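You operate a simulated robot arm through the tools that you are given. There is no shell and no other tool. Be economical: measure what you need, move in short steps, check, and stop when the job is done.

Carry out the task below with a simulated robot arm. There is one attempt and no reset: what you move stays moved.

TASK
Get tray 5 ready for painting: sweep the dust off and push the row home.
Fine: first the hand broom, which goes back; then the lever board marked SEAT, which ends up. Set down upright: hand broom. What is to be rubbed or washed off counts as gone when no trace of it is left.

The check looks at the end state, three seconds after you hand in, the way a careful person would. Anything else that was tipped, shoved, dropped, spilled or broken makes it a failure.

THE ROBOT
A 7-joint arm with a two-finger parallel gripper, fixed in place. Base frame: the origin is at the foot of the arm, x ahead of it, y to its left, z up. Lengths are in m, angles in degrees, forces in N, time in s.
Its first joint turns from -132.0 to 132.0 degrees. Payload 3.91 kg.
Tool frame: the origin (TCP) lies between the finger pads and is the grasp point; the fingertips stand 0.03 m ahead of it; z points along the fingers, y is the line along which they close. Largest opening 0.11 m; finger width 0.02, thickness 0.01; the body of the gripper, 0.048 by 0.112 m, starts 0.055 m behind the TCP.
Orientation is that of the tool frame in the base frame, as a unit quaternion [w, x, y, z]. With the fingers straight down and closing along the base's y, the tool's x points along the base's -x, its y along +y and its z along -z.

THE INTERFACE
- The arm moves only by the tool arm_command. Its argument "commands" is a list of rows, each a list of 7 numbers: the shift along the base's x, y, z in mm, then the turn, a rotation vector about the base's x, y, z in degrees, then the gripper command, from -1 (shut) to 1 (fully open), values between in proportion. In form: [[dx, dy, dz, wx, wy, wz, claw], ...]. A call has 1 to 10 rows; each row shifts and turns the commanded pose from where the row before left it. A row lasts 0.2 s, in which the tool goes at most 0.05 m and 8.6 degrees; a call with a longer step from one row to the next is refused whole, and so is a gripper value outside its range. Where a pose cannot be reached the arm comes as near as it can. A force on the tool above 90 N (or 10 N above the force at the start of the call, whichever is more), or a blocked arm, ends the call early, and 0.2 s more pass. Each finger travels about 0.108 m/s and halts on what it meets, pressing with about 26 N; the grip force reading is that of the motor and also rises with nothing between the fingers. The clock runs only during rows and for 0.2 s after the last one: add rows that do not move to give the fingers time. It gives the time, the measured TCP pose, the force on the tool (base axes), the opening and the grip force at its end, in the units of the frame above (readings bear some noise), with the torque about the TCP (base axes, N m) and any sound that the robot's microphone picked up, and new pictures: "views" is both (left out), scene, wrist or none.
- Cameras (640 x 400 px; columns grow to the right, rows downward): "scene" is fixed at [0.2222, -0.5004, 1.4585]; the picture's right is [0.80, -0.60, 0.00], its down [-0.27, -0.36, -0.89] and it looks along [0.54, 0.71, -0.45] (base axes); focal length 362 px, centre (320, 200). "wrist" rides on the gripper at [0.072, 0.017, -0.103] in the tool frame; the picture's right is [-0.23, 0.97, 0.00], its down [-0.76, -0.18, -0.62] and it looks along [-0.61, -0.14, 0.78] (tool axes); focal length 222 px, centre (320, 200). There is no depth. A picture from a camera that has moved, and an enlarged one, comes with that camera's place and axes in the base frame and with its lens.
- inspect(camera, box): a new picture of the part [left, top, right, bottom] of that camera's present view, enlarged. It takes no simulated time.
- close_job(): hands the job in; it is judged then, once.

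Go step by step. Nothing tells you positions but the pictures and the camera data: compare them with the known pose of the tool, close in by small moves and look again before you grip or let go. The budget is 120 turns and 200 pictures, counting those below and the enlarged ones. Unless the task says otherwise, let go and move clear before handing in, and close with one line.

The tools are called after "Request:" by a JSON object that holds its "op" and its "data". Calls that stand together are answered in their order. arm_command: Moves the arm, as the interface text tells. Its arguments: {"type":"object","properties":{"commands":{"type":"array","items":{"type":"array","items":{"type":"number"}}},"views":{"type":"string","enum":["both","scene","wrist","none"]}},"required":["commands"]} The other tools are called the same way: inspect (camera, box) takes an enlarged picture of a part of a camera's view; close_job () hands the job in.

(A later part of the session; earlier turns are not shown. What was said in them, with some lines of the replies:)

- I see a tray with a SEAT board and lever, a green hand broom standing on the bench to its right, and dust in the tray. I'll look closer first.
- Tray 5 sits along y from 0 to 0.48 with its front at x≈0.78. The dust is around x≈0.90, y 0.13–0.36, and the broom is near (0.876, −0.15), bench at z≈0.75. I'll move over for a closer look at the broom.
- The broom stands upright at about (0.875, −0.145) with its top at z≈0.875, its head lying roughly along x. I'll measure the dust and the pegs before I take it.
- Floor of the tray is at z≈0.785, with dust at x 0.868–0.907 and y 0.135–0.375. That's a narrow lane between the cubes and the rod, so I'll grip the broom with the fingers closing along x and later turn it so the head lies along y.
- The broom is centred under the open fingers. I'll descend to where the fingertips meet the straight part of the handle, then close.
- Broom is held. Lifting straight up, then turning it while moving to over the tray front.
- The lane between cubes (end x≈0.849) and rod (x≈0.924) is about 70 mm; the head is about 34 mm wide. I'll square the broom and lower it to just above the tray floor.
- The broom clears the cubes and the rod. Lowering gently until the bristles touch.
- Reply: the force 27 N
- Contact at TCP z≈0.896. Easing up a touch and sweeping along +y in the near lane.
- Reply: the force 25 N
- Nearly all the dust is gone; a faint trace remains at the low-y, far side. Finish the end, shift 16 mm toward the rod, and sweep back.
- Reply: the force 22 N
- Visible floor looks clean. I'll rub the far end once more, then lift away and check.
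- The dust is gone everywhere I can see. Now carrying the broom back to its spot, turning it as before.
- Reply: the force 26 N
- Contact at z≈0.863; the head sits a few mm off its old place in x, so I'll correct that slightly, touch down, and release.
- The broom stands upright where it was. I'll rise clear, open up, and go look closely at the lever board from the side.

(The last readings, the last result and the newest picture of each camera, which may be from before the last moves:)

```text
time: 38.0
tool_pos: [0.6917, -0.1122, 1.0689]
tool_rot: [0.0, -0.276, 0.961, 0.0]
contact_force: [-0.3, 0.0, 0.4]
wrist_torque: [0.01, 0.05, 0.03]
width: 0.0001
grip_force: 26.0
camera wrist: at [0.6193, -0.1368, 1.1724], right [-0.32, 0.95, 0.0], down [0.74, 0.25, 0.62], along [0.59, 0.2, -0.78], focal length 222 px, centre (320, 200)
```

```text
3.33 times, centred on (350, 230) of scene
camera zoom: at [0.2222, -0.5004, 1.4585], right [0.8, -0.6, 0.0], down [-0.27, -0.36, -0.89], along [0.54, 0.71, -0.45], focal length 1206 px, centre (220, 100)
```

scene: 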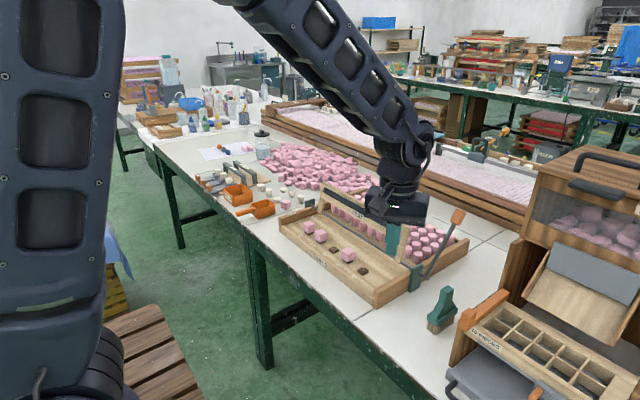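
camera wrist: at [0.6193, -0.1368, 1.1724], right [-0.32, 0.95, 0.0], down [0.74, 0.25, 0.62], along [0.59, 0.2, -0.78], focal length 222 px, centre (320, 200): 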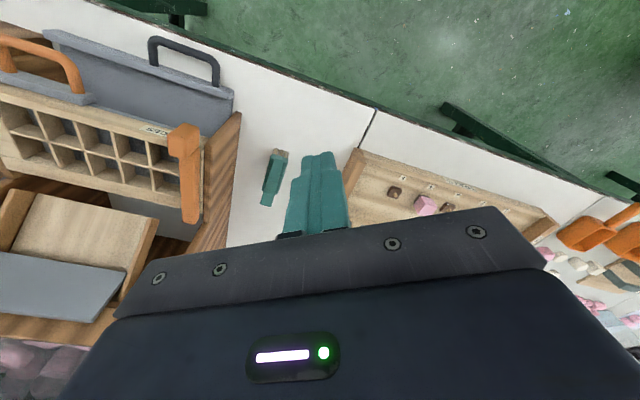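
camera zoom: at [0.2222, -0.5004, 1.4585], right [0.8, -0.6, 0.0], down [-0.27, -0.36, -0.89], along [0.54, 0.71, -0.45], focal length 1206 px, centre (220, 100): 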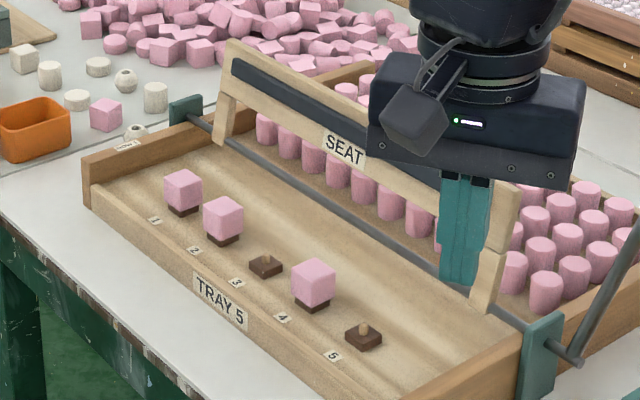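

The lever runs at y≈−0.053 from its pivot (0.925, z 0.825) to the orange grip at about (1.03, z 0.97). I'll approach the grip from above with fingers closing along y, testing reach.

Request:
{"op": "arm_command", "data": {"commands": [[30, 7, 5, 0, 0, -8, 0], [35, 8, 5, 0, 0, -8, 0.3], [40, 9, 5, 0, 0, -8, 0.3], [40, 9, 5, 0, 0, -8, 0.3], [40, 9, 5, 0, 0, 0, 0.3], [40, 9, 0, 0, 0, 0, 0.3], [30, 7, 0, 0, 0, 0, 0.3], [20, 0, 0, 0, 0, 0, 0.3], [0, 0, 0, 0, 0, 0, 0.3]]}}

Request:
{"op": "inspect", "data": {"camera": "scene", "box": [380, 170, 500, 300]}}

```text
time: 40.0
tool_pos: [0.9654, -0.0555, 1.092]
tool_rot: [0.0, -0.001, 1.0, 0.0]
contact_force: [-1.2, -0.6, 0.1]
wrist_torque: [0.0, -0.01, 0.0]
width: 0.0715
grip_force: 0.1
camera wrist: at [0.8921, -0.0384, 1.1959], right [0.22, 0.97, 0.0], down [0.76, -0.18, 0.62], along [0.61, -0.14, -0.78], focal length 222 px, centre (320, 200)
```

scene: 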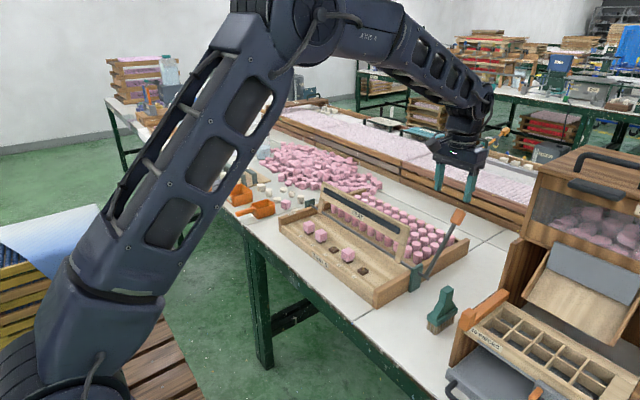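
wrist: 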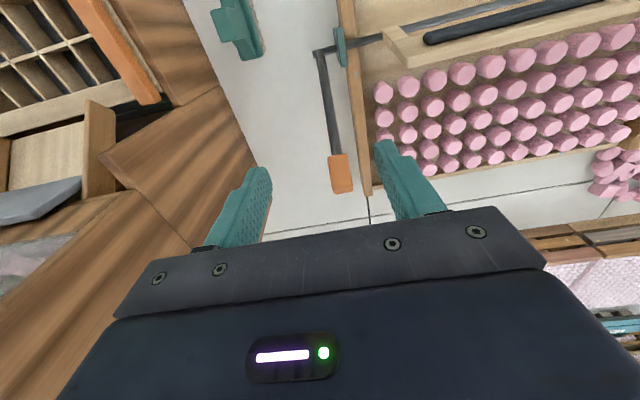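

```text
3.08 times, centred on (440, 235) of scene
camera zoom: at [0.2222, -0.5004, 1.4585], right [0.8, -0.6, 0.0], down [-0.27, -0.36, -0.89], along [0.54, 0.71, -0.45], focal length 1113 px, centre (-49, 92)
```

zoom: 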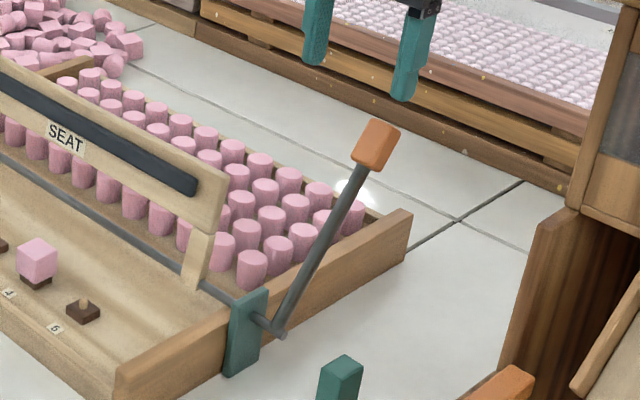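

Request:
{"op": "arm_command", "data": {"commands": [[20, 5, -10, 0, 0, 0, 0.3], [20, 5, -15, 0, 0, 0, 0.3], [20, 0, -20, 0, 0, 0, 0.3], [10, 0, -20, 0, 0, 0, 0.3], [0, 0, 0, 0, 0, 0, 0.3]]}}

Request:
{"op": "inspect", "data": {"camera": "scene", "box": [380, 170, 500, 300]}}

```text
time: 41.2
tool_pos: [1.0335, -0.047, 1.0286]
tool_rot: [0.0, -0.002, 1.0, -0.001]
contact_force: [-0.3, -0.5, 0.5]
wrist_torque: [0.01, -0.02, 0.0]
width: 0.0717
grip_force: 0.1
camera wrist: at [0.9612, -0.0302, 1.132], right [0.22, 0.97, 0.0], down [0.76, -0.18, 0.62], along [0.61, -0.14, -0.78], focal length 222 px, centre (320, 200)
```

scene: 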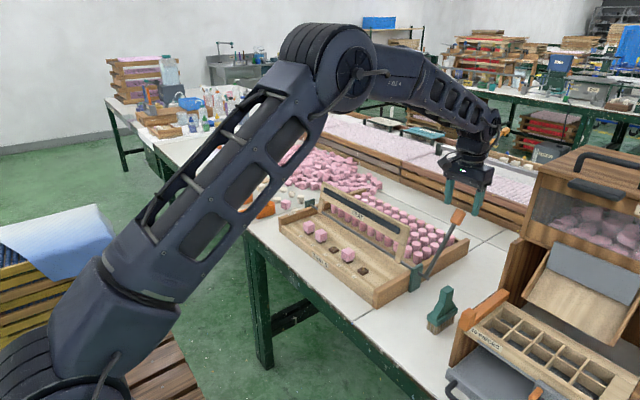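
wrist: 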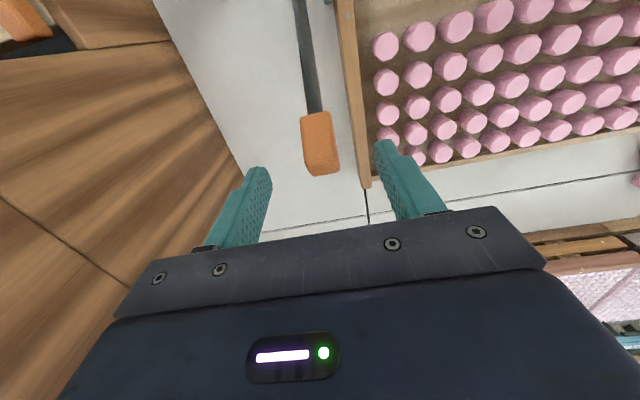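

```text
3.08 times, centred on (440, 235) of scene
camera zoom: at [0.2222, -0.5004, 1.4585], right [0.8, -0.6, 0.0], down [-0.27, -0.36, -0.89], along [0.54, 0.71, -0.45], focal length 1113 px, centre (-49, 92)
```

zoom: 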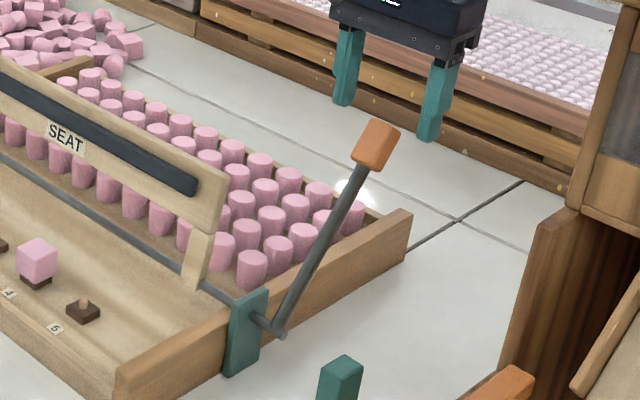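

Reach is fine and the orange grip is right under the fingers. Lowering onto it.

Request:
{"op": "arm_command", "data": {"commands": [[0, 0, -25, 0, 0, 0, 0.3], [0, 0, -25, 0, 0, 0, 0.3], [0, 0, -14, 0, 0, 0, 0.3], [0, 0, 0, 0, 0, 0, 0.3]]}}

Request:
{"op": "inspect", "data": {"camera": "scene", "box": [380, 170, 500, 300]}}

```text
time: 42.2
tool_pos: [1.0334, -0.0466, 0.9653]
tool_rot: [0.0, -0.002, 1.0, 0.0]
contact_force: [-0.2, 1.1, 0.1]
wrist_torque: [0.03, 0.02, 0.02]
width: 0.0712
grip_force: 0.0
camera wrist: at [0.9614, -0.0295, 1.068], right [0.22, 0.97, 0.0], down [0.76, -0.18, 0.62], along [0.61, -0.14, -0.78], focal length 222 px, centre (320, 200)
```

scene: 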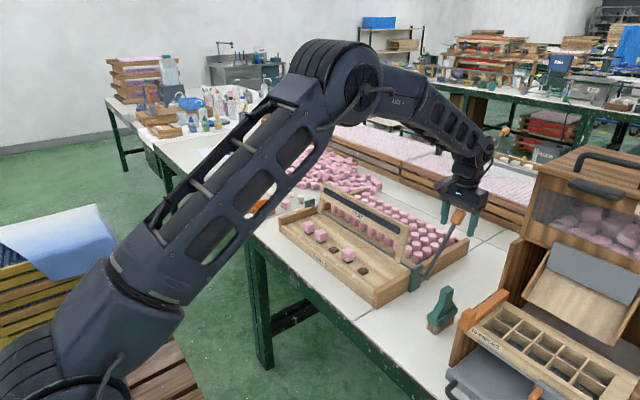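
wrist: 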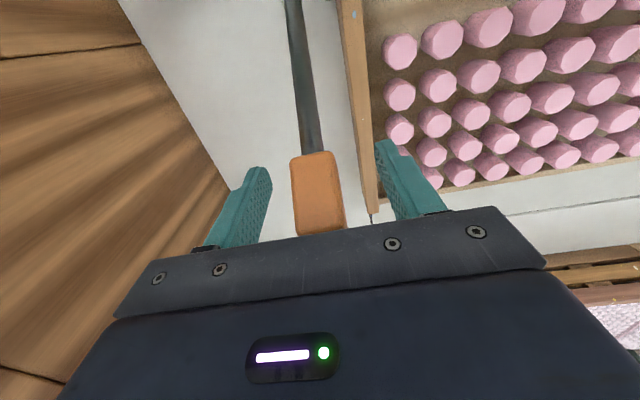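

```text
3.08 times, centred on (440, 235) of scene
camera zoom: at [0.2222, -0.5004, 1.4585], right [0.8, -0.6, 0.0], down [-0.27, -0.36, -0.89], along [0.54, 0.71, -0.45], focal length 1113 px, centre (-49, 92)
```

zoom: 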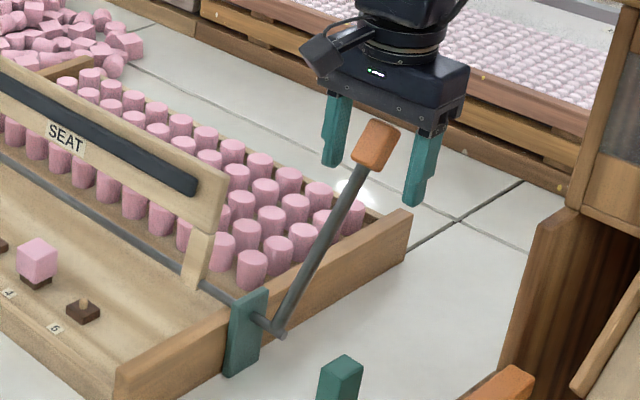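

The grip is between the fingers. Closing.

Request:
{"op": "arm_command", "data": {"commands": [[0, 0, 0, 0, 0, 0, -0.2], [0, 0, 0, 0, 0, 0, -0.6], [0, 0, 0, 0, 0, 0, -1], [0, 0, 0, 0, 0, 0, -1]]}}

Request:
{"op": "inspect", "data": {"camera": "scene", "box": [380, 170, 500, 300]}}

```text
time: 43.2
tool_pos: [1.0347, -0.0462, 0.9652]
tool_rot: [0.0, -0.001, 1.0, 0.0]
contact_force: [0.0, 0.7, -1.5]
wrist_torque: [0.71, -0.2, -0.59]
width: 0.0239
grip_force: 45.8
camera wrist: at [0.9614, -0.0294, 1.068], right [0.22, 0.97, 0.0], down [0.76, -0.18, 0.62], along [0.61, -0.14, -0.78], focal length 222 px, centre (320, 200)
```

scene: 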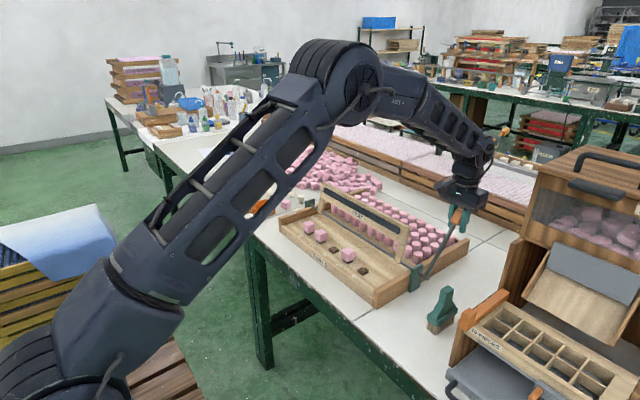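
wrist: 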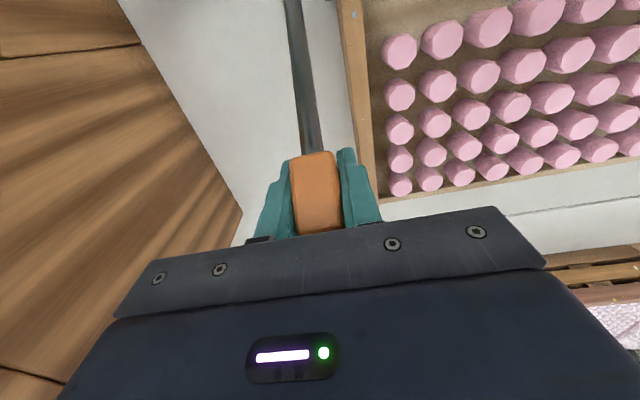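

```text
3.08 times, centred on (440, 235) of scene
camera zoom: at [0.2222, -0.5004, 1.4585], right [0.8, -0.6, 0.0], down [-0.27, -0.36, -0.89], along [0.54, 0.71, -0.45], focal length 1113 px, centre (-49, 92)
```

zoom: 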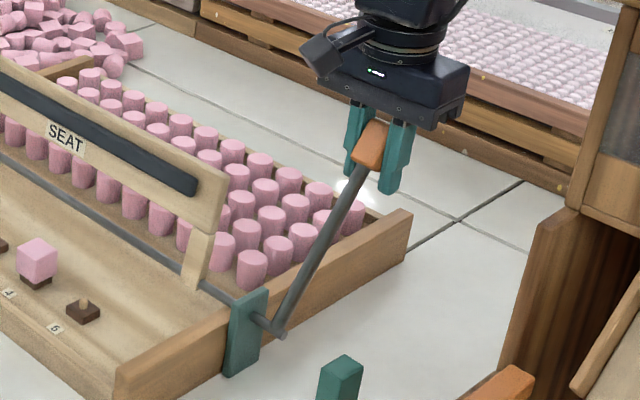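

Gripped firmly. I'll draw it forward along the arc about the pivot, in small steps.

Request:
{"op": "arm_command", "data": {"commands": [[-10.2, 0, 7.3, 0, 0, 0, -1], [-10.4, 0, 6.6, 0, 0, 0, -1], [-11, 0, 5.8, 0, 0, 0, -1], [-11.3, 0, 5.1, 0, 0, 0, -1], [0, 0, 0, 0, 0, 0, -1]], "views": "none"}}

Request:
{"op": "inspect", "data": {"camera": "scene", "box": [320, 170, 480, 300]}}

```text
time: 44.4
tool_pos: [0.9922, -0.0456, 0.9882]
tool_rot: [-0.001, -0.001, 1.0, 0.0]
contact_force: [3.2, 9.6, -8.7]
wrist_torque: [0.07, -1.13, -0.78]
width: 0.0238
grip_force: 45.4
```

```text
3.08 times, centred on (400, 235) of scene
camera zoom: at [0.2222, -0.5004, 1.4585], right [0.8, -0.6, 0.0], down [-0.27, -0.36, -0.89], along [0.54, 0.71, -0.45], focal length 1113 px, centre (74, 92)
```

zoom: 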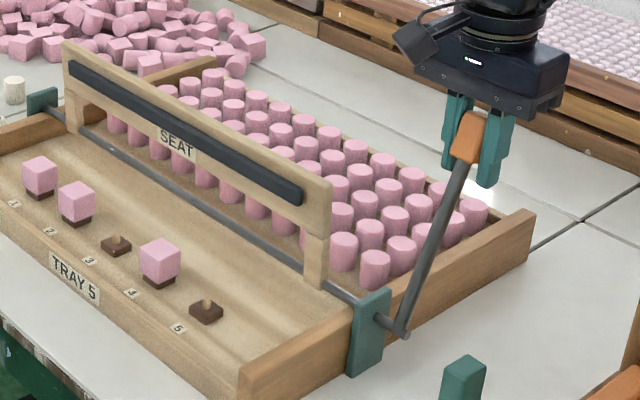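

The board turns with the lever. Continuing along the arc.

Request:
{"op": "arm_command", "data": {"commands": [[-11.7, 0, 4.2, 0, 0, 0, -1], [-11.9, 0, 3.4, 0, 0, 0, -1], [-12.1, 0, 2.6, 0, 0, 0, -1], [-12.3, 0, 1.7, 0, 0, 0, -1], [-12.4, 0, 0.9, 0, 0, 0, -1], [-12.4, 0, 0, 0, 0, 0, -1], [-12.3, 0, -0.9, 0, 0, 0, -1], [-12.3, 0, -1.7, 0, 0, 0, -1], [0, 0, 0, 0, 0, 0, -1]], "views": "none"}}

Request:
{"op": "inspect", "data": {"camera": "scene", "box": [300, 170, 480, 300]}}

```text
time: 46.4
tool_pos: [0.8963, -0.0455, 0.9988]
tool_rot: [0.0, -0.002, 1.0, 0.0]
contact_force: [7.2, 9.2, 3.0]
wrist_torque: [-0.02, -1.38, -0.83]
width: 0.024
grip_force: 44.6
```

```text
3.08 times, centred on (390, 235) of scene
camera zoom: at [0.2222, -0.5004, 1.4585], right [0.8, -0.6, 0.0], down [-0.27, -0.36, -0.89], along [0.54, 0.71, -0.45], focal length 1113 px, centre (105, 92)
```

zoom: 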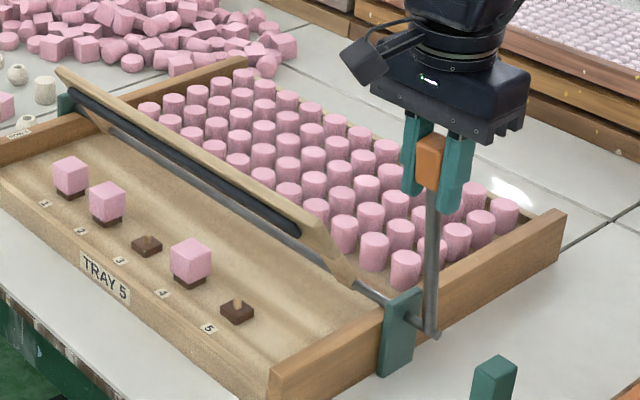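

Request:
{"op": "arm_command", "data": {"commands": [[-12.1, 0, -2.6, 0, 0, 0, -1], [-12, 0, -3.4, 0, 0, 0, -1], [-11.7, 0, -4.2, 0, 0, 0, -1], [-11.3, 0, -5.1, 0, 0, 0, -1], [-11, 0, -5.8, 0, 0, 0, -1], [-10.5, 0, -6.6, 0, 0, 0, -1], [0, 0, 0, 0, 0, 0, -1]], "views": "none"}}

Request:
{"op": "inspect", "data": {"camera": "scene", "box": [280, 170, 480, 300]}}

```text
time: 48.0
tool_pos: [0.8258, -0.045, 0.9725]
tool_rot: [0.0, -0.002, 1.0, 0.0]
contact_force: [-1.3, 2.5, 14.7]
wrist_torque: [-0.48, -1.37, -0.65]
width: 0.024
grip_force: 45.1
```

```text
3.08 times, centred on (380, 235) of scene
camera zoom: at [0.2222, -0.5004, 1.4585], right [0.8, -0.6, 0.0], down [-0.27, -0.36, -0.89], along [0.54, 0.71, -0.45], focal length 1113 px, centre (135, 92)
```

zoom: 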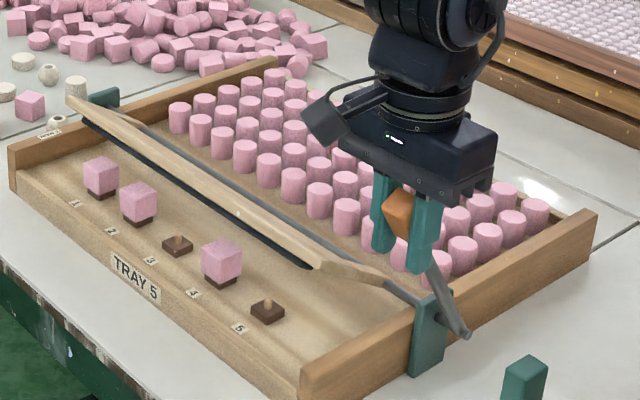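

Request:
{"op": "arm_command", "data": {"commands": [[-10, 0, -7.3, 0, 0, 0, -1], [-9.5, 0, -8, 0, 0, 0, -1], [-8.9, 0, -8.6, 0, 0, 0, -1], [-8.3, 0, -9.2, 0, 0, 0, -1], [0, 0, 0, 0, 0, 0, -1]], "views": "none"}}

Request:
{"op": "inspect", "data": {"camera": "scene", "box": [280, 170, 480, 300]}}

```text
time: 49.2
tool_pos: [0.788, -0.0462, 0.9375]
tool_rot: [0.0, -0.002, 1.0, 0.0]
contact_force: [-12.4, -2.5, 19.5]
wrist_torque: [-0.67, -1.39, -0.58]
width: 0.0237
grip_force: 45.2
```

```text
3.08 times, centred on (380, 235) of scene
camera zoom: at [0.2222, -0.5004, 1.4585], right [0.8, -0.6, 0.0], down [-0.27, -0.36, -0.89], along [0.54, 0.71, -0.45], focal length 1113 px, centre (135, 92)
```

zoom: 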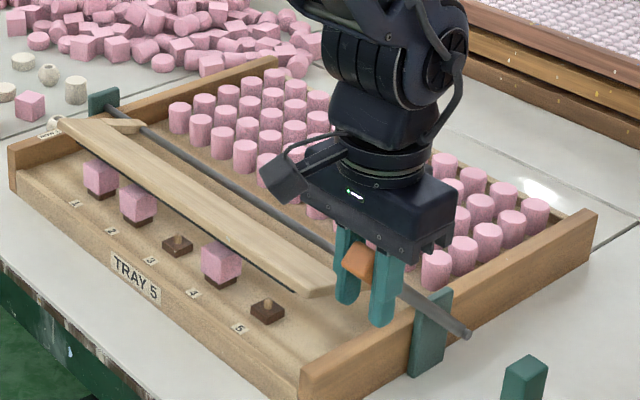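

Request:
{"op": "arm_command", "data": {"commands": [[-7.6, 0, -9.8, 0, 0, 0, -1], [-7, 0, -10.2, 0, 0, 0, -1], [0, 0, 0, 0, 0, 0, -1]], "views": "none"}}

Request:
{"op": "inspect", "data": {"camera": "scene", "box": [280, 170, 480, 300]}}

```text
time: 50.0
tool_pos: [0.7744, -0.0455, 0.9174]
tool_rot: [0.0, -0.002, 1.0, 0.0]
contact_force: [-3.5, 2.4, 14.2]
wrist_torque: [-0.81, -1.39, -0.7]
width: 0.024
grip_force: 44.5
```

```text
3.08 times, centred on (380, 235) of scene
camera zoom: at [0.2222, -0.5004, 1.4585], right [0.8, -0.6, 0.0], down [-0.27, -0.36, -0.89], along [0.54, 0.71, -0.45], focal length 1113 px, centre (135, 92)
```

zoom: 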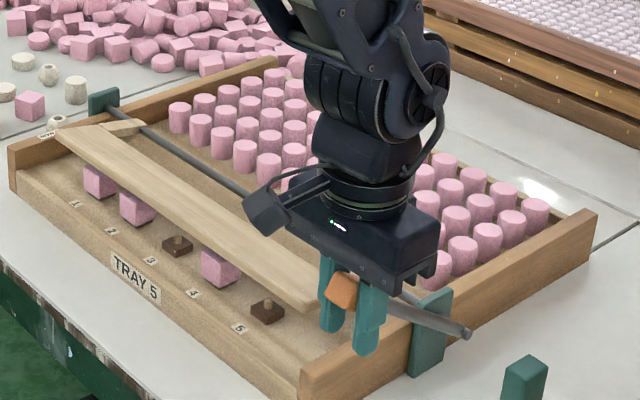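

The board is about to meet the cubes. Pressing on in small steps, watching force and sound.

Request:
{"op": "arm_command", "data": {"commands": [[-3.2, 0, -5.3, 0, 0, 0, -1], [-3, 0, -5.4, 0, 0, 0, -1], [0, 0, 0, 0, 0, 0, -1]], "views": "none"}}

Request:
{"op": "inspect", "data": {"camera": "scene", "box": [280, 170, 480, 300]}}

```text
time: 50.8
tool_pos: [0.7681, -0.0466, 0.9091]
tool_rot: [0.003, -0.001, 1.0, 0.0]
contact_force: [3.3, 5.4, 46.7]
wrist_torque: [-0.41, 0.0, -0.96]
width: 0.0239
grip_force: 44.9
```

```text
3.08 times, centred on (380, 235) of scene
camera zoom: at [0.2222, -0.5004, 1.4585], right [0.8, -0.6, 0.0], down [-0.27, -0.36, -0.89], along [0.54, 0.71, -0.45], focal length 1113 px, centre (135, 92)
```

zoom: 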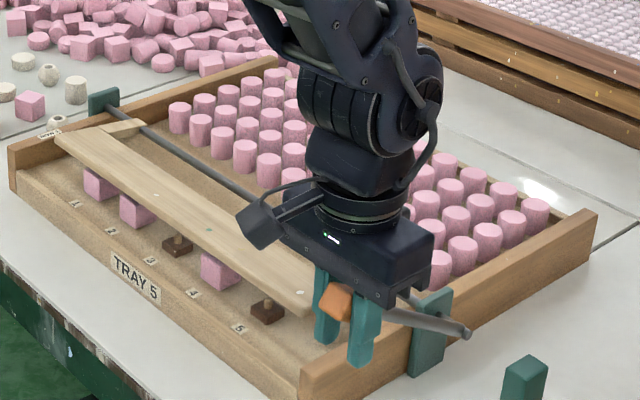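

Resistance is rising (47 N) as the pad meets the row. Pushing a little further.

Request:
{"op": "arm_command", "data": {"commands": [[-1.4, 0, -2.8, 0, 0, 0, -1], [-1.4, 0, -2.8, 0, 0, 0, -1], [0, 0, 0, 0, 0, 0, -1]], "views": "none"}}

Request:
{"op": "inspect", "data": {"camera": "scene", "box": [290, 210, 390, 290]}}

```text
time: 51.6
tool_pos: [0.7668, -0.0458, 0.9014]
tool_rot: [0.001, -0.002, 1.0, 0.001]
contact_force: [24.7, 5.9, 40.2]
wrist_torque: [-0.54, 0.44, -0.94]
width: 0.0239
grip_force: 44.8
```

```text
5.00 times, centred on (340, 250) of scene
camera zoom: at [0.2222, -0.5004, 1.4585], right [0.8, -0.6, 0.0], down [-0.27, -0.36, -0.89], along [0.54, 0.71, -0.45], focal length 1808 px, centre (220, -50)
```

zoom: 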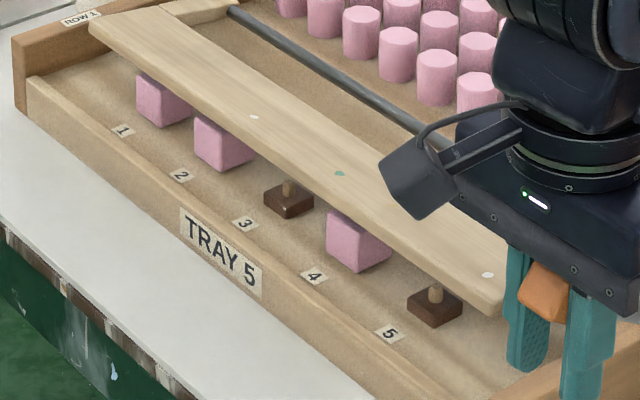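

The cubes have gone down over their dark blocks. One more push to be sure they bottom out.

Request:
{"op": "arm_command", "data": {"commands": [[-0.8, 0, -2.5, 0, 0, 0, -1], [-0.5, 0, -2.5, 0, 0, 0, -1], [0, 0, 0, 0, 0, 0, -1]], "views": "none"}}

Request:
{"op": "inspect", "data": {"camera": "scene", "box": [290, 210, 390, 290]}}

```text
time: 52.4
tool_pos: [0.7641, -0.0451, 0.8964]
tool_rot: [-0.001, -0.002, 1.0, 0.0]
contact_force: [7.2, 4.2, 43.3]
wrist_torque: [-0.34, 0.69, -0.53]
width: 0.0239
grip_force: 44.6
```

```text
5.00 times, centred on (340, 250) of scene
camera zoom: at [0.2222, -0.5004, 1.4585], right [0.8, -0.6, 0.0], down [-0.27, -0.36, -0.89], along [0.54, 0.71, -0.45], focal length 1808 px, centre (220, -50)
```

zoom: 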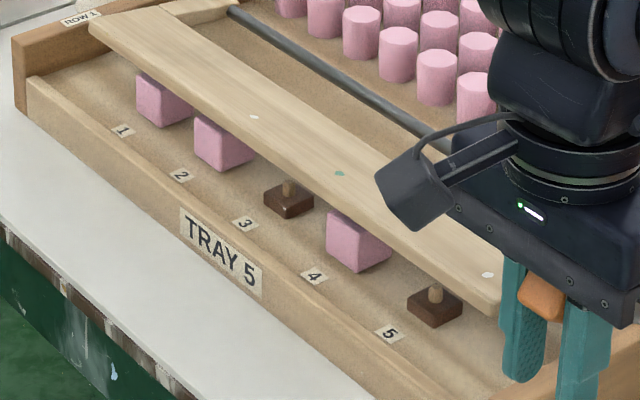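

The board hasn't moved further, so it's bottomed out with the cubes home. Now raising it back along the same arc.

Request:
{"op": "arm_command", "data": {"commands": [[1.3, 0, 5, 0, 0, 0, -1], [2.8, 0, 5.6, 0, 0, 0, -1], [6.2, 0, 10.7, 0, 0, 0, -1], [7, 0, 10.2, 0, 0, 0, -1], [7.6, 0, 9.8, 0, 0, 0, -1], [8.3, 0, 9.2, 0, 0, 0, -1], [8.9, 0, 8.6, 0, 0, 0, -1], [9.5, 0, 8, 0, 0, 0, -1], [10, 0, 7.3, 0, 0, 0, -1], [0, 0, 0, 0, 0, 0, -1]], "views": "none"}}

Request:
{"op": "inspect", "data": {"camera": "scene", "box": [280, 170, 480, 300]}}

```text
time: 54.6
tool_pos: [0.8295, -0.0465, 0.9727]
tool_rot: [0.001, -0.002, 1.0, 0.001]
contact_force: [17.5, -13.3, -36.1]
wrist_torque: [-0.27, 0.59, -0.53]
width: 0.0238
grip_force: 45.3
```

```text
3.08 times, centred on (380, 235) of scene
camera zoom: at [0.2222, -0.5004, 1.4585], right [0.8, -0.6, 0.0], down [-0.27, -0.36, -0.89], along [0.54, 0.71, -0.45], focal length 1113 px, centre (135, 92)
```

zoom: 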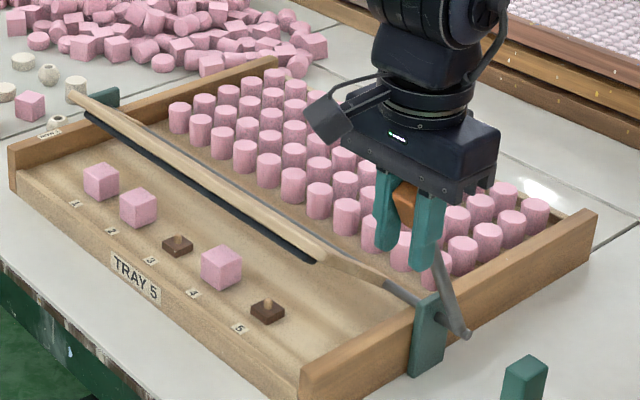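

All three cubes are seated. Continuing upward, following a slightly tighter arc to relieve the pull.

Request:
{"op": "arm_command", "data": {"commands": [[10.5, 0, 4.5, 0, 0, 0, -1], [11, 0, 4.8, 0, 0, 0, -1], [11.3, 0, 4.5, 0, 0, 0, -1], [11.7, 0, 4, 0, 0, 0, -1], [12, 0, 3.2, 0, 0, 0, -1], [12.1, 0, 2.5, 0, 0, 0, -1], [12.3, 0, 1.6, 0, 0, 0, -1], [12.3, 0, 0.9, 0, 0, 0, -1], [12.4, 0, 0, 0, 0, 0, -1], [12.4, 0, -0.9, 0, 0, 0, -1]], "views": "none"}}

Request:
{"op": "inspect", "data": {"camera": "scene", "box": [280, 170, 480, 300]}}

```text
time: 56.8
tool_pos: [0.9447, -0.0456, 0.9952]
tool_rot: [0.001, -0.002, 1.0, 0.0]
contact_force: [-7.6, 0.4, -7.6]
wrist_torque: [0.13, 1.22, -0.53]
width: 0.0239
grip_force: 45.1
```

```text
3.08 times, centred on (380, 235) of scene
camera zoom: at [0.2222, -0.5004, 1.4585], right [0.8, -0.6, 0.0], down [-0.27, -0.36, -0.89], along [0.54, 0.71, -0.45], focal length 1113 px, centre (135, 92)
```

zoom: 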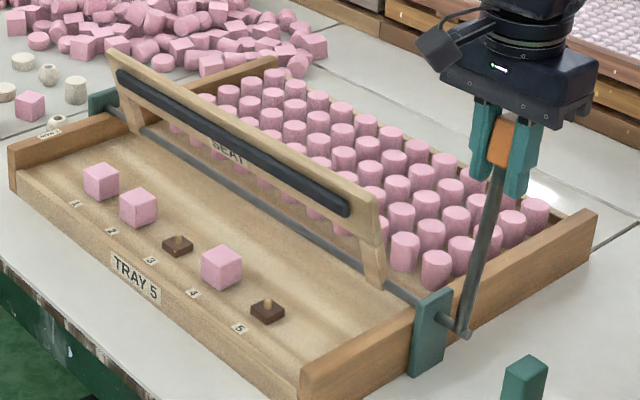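

Request:
{"op": "arm_command", "data": {"commands": [[11, 0, -1.6, 0, 0, 0, -1], [11, 0, -2.4, 0, 0, 0, -1], [11.5, 0, -3.3, 0, 0, 0, -1], [11.3, 0, -4.1, 0, 0, 0, -1], [11, 0, -4.9, 0, 0, 0, -1], [10.6, 0, -5.6, 0, 0, 0, -1], [10.2, 0, -6.4, 0, 0, 0, -1], [9.7, 0, -7.1, 0, 0, 0, -1], [0, 0, 0, 0, 0, 0, -1]], "views": "none"}}

Request:
{"op": "inspect", "data": {"camera": "scene", "box": [280, 170, 480, 300]}}

Request:
{"op": "inspect", "data": {"camera": "scene", "box": [380, 170, 500, 300]}}

```text
time: 58.8
tool_pos: [1.0302, -0.0467, 0.9633]
tool_rot: [0.001, -0.002, 1.0, 0.0]
contact_force: [-24.4, 4.6, 28.0]
wrist_torque: [0.45, 0.52, -0.79]
width: 0.024
grip_force: 45.3
```

```text
3.08 times, centred on (380, 235) of scene
camera zoom: at [0.2222, -0.5004, 1.4585], right [0.8, -0.6, 0.0], down [-0.27, -0.36, -0.89], along [0.54, 0.71, -0.45], focal length 1113 px, centre (135, 92)
```

zoom: 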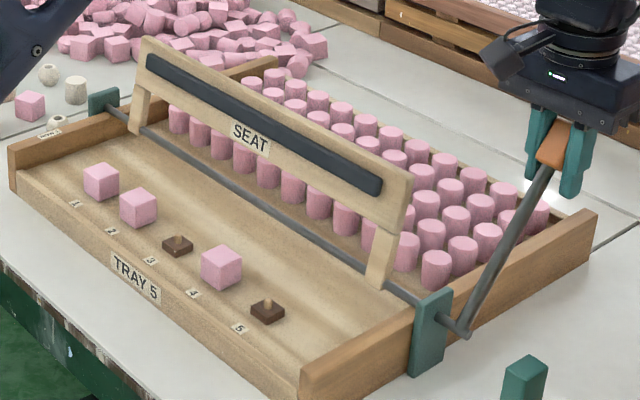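

```text
3.08 times, centred on (440, 235) of scene
camera zoom: at [0.2222, -0.5004, 1.4585], right [0.8, -0.6, 0.0], down [-0.27, -0.36, -0.89], along [0.54, 0.71, -0.45], focal length 1113 px, centre (-49, 92)
```

zoom: 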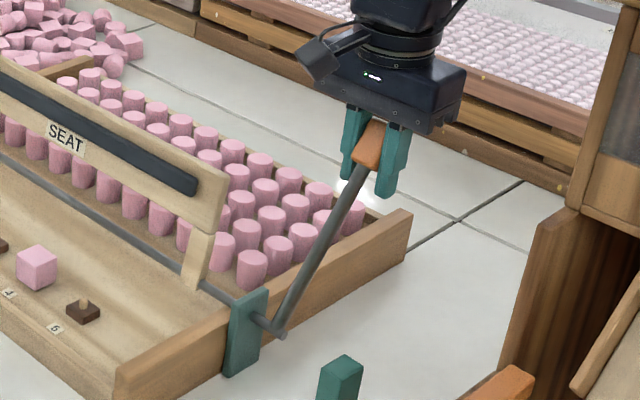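

The board is back at its upper stop, matching the start. Releasing the grip and moving up clear.

Request:
{"op": "arm_command", "data": {"commands": [[-0.5, 0, 0.5, 0, 0, 0, -0.6], [0, 0, 0, 0, 0, 0, 0], [0, 0, 0, 0, 0, 0, 0.3], [0, 0, 0, 0, 0, 0, 0.3], [0, 0, 20, 0, 0, 0, 0.3], [0, 0, 40, 0, 0, 0, 0.3], [0, 0, 45, 0, 0, 0, 0.3], [-30, 0, 30, 0, 0, 0, 0.3], [-45, 0, 10, 0, 0, 0, 0.3], [-45, 0, 0, 0, 0, 0, 0.3]], "views": "none"}}

Request:
{"op": "arm_command", "data": {"commands": [[-45, 10, 0, 0, 0, 0, 0.3], [-45, 20, 0, 0, 0, 0, 0.3], [-45, 30, 0, 0, 0, 0, 0.3], [-45, 40, 0, 0, 0, 0, 0.3], [-30, 40, 0, 0, 0, 0, 0.3], [0, 40, 0, 0, 0, 0, 0.3], [0, 0, 0, 0, 0, 0, 0.3]]}}

Request:
{"op": "inspect", "data": {"camera": "scene", "box": [260, 170, 480, 340]}}

Request:
{"op": "inspect", "data": {"camera": "wrist", "box": [160, 70, 560, 270]}}

```text
time: 61.0
tool_pos: [0.9117, -0.0461, 1.1056]
tool_rot: [-0.001, -0.001, 1.0, 0.0]
contact_force: [0.3, -0.7, -0.9]
wrist_torque: [-0.01, 0.02, -0.02]
width: 0.0716
grip_force: 0.0
```

```text
refused: row 3 steps farther than a row can; nothing moved
```

```text
2.35 times, centred on (370, 255) of scene
camera zoom: at [0.2222, -0.5004, 1.4585], right [0.8, -0.6, 0.0], down [-0.27, -0.36, -0.89], along [0.54, 0.71, -0.45], focal length 851 px, centre (202, 71)
```

zoom: 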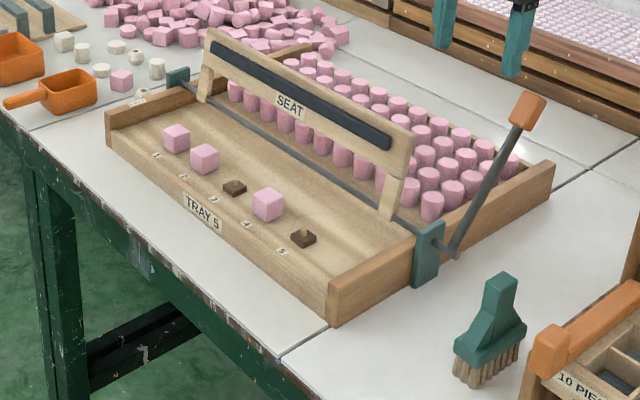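

```text
1.60 times, centred on (360, 170) of wrist
camera zoom: at [0.8379, -0.0293, 1.2087], right [0.22, 0.97, 0.0], down [0.76, -0.17, 0.62], along [0.61, -0.14, -0.78], focal length 355 px, centre (256, 248)
```

zoom: 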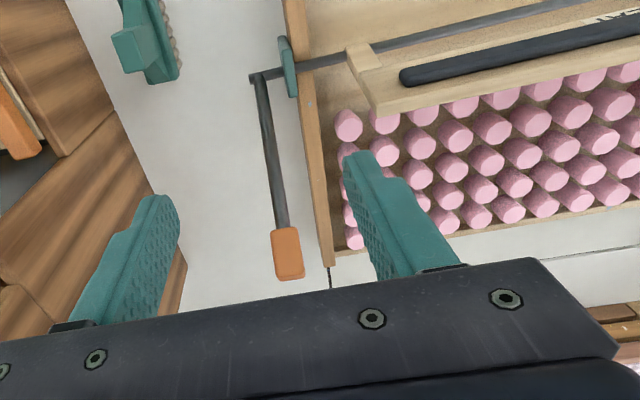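

Everything looks right; one last look at the tray floor from close by for dust traces.

Request:
{"op": "arm_command", "data": {"commands": [[-30, 35, 0, 0, 0, 0, 0.3], [-30, 35, 0, 0, 0, 0, 0.3], [-30, 35, 0, 0, 0, 0, 0.3], [-30, 35, 0, 0, 0, 0, 0.3], [-30, 35, 0, 0, 0, 0, 0.3], [-30, 35, 0, 0, 0, 0, 0.3], [-30, 35, 0, 0, 0, 0, 0.3], [-30, 35, 0, 0, 0, 0, 0.3], [0, 0, 0, 0, 0, 0, 1]], "views": "none"}}

Request:
{"op": "inspect", "data": {"camera": "wrist", "box": [220, 110, 440, 240]}}

Request:
{"op": "inspect", "data": {"camera": "scene", "box": [290, 200, 410, 290]}}

```text
time: 63.0
tool_pos: [0.6708, 0.2361, 1.1076]
tool_rot: [0.0, -0.002, 1.0, -0.001]
contact_force: [0.9, 0.5, 0.4]
wrist_torque: [0.01, 0.02, -0.03]
width: 0.1101
grip_force: 0.0
```

```text
2.91 times, centred on (330, 175) of wrist
camera zoom: at [0.5975, 0.2519, 1.2101], right [0.22, 0.97, 0.0], down [0.76, -0.18, 0.62], along [0.61, -0.14, -0.78], focal length 646 px, centre (291, 273)
```

zoom: 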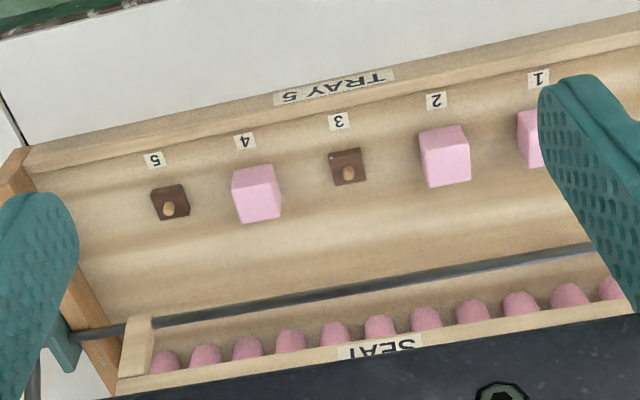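

```text
4.44 times, centred on (350, 245) of scene
camera zoom: at [0.2222, -0.5004, 1.4585], right [0.8, -0.6, 0.0], down [-0.27, -0.36, -0.89], along [0.54, 0.71, -0.45], focal length 1608 px, centre (187, 0)
```

zoom: 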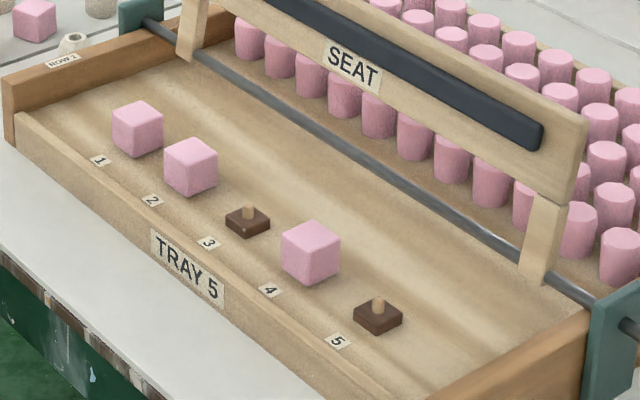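

The tray floor is clean, the cubes are seated, the SEAT board is up, and the broom is back upright. The arm is clear, so I'm handing in.

Request:
{"op": "close_job", "data": {}}

```text
The job is handed in.
```

Tray 5 is ready for painting: I swept off the dust with no trace visible, put the hand broom back upright, pushed the row home and left the SEAT board up.
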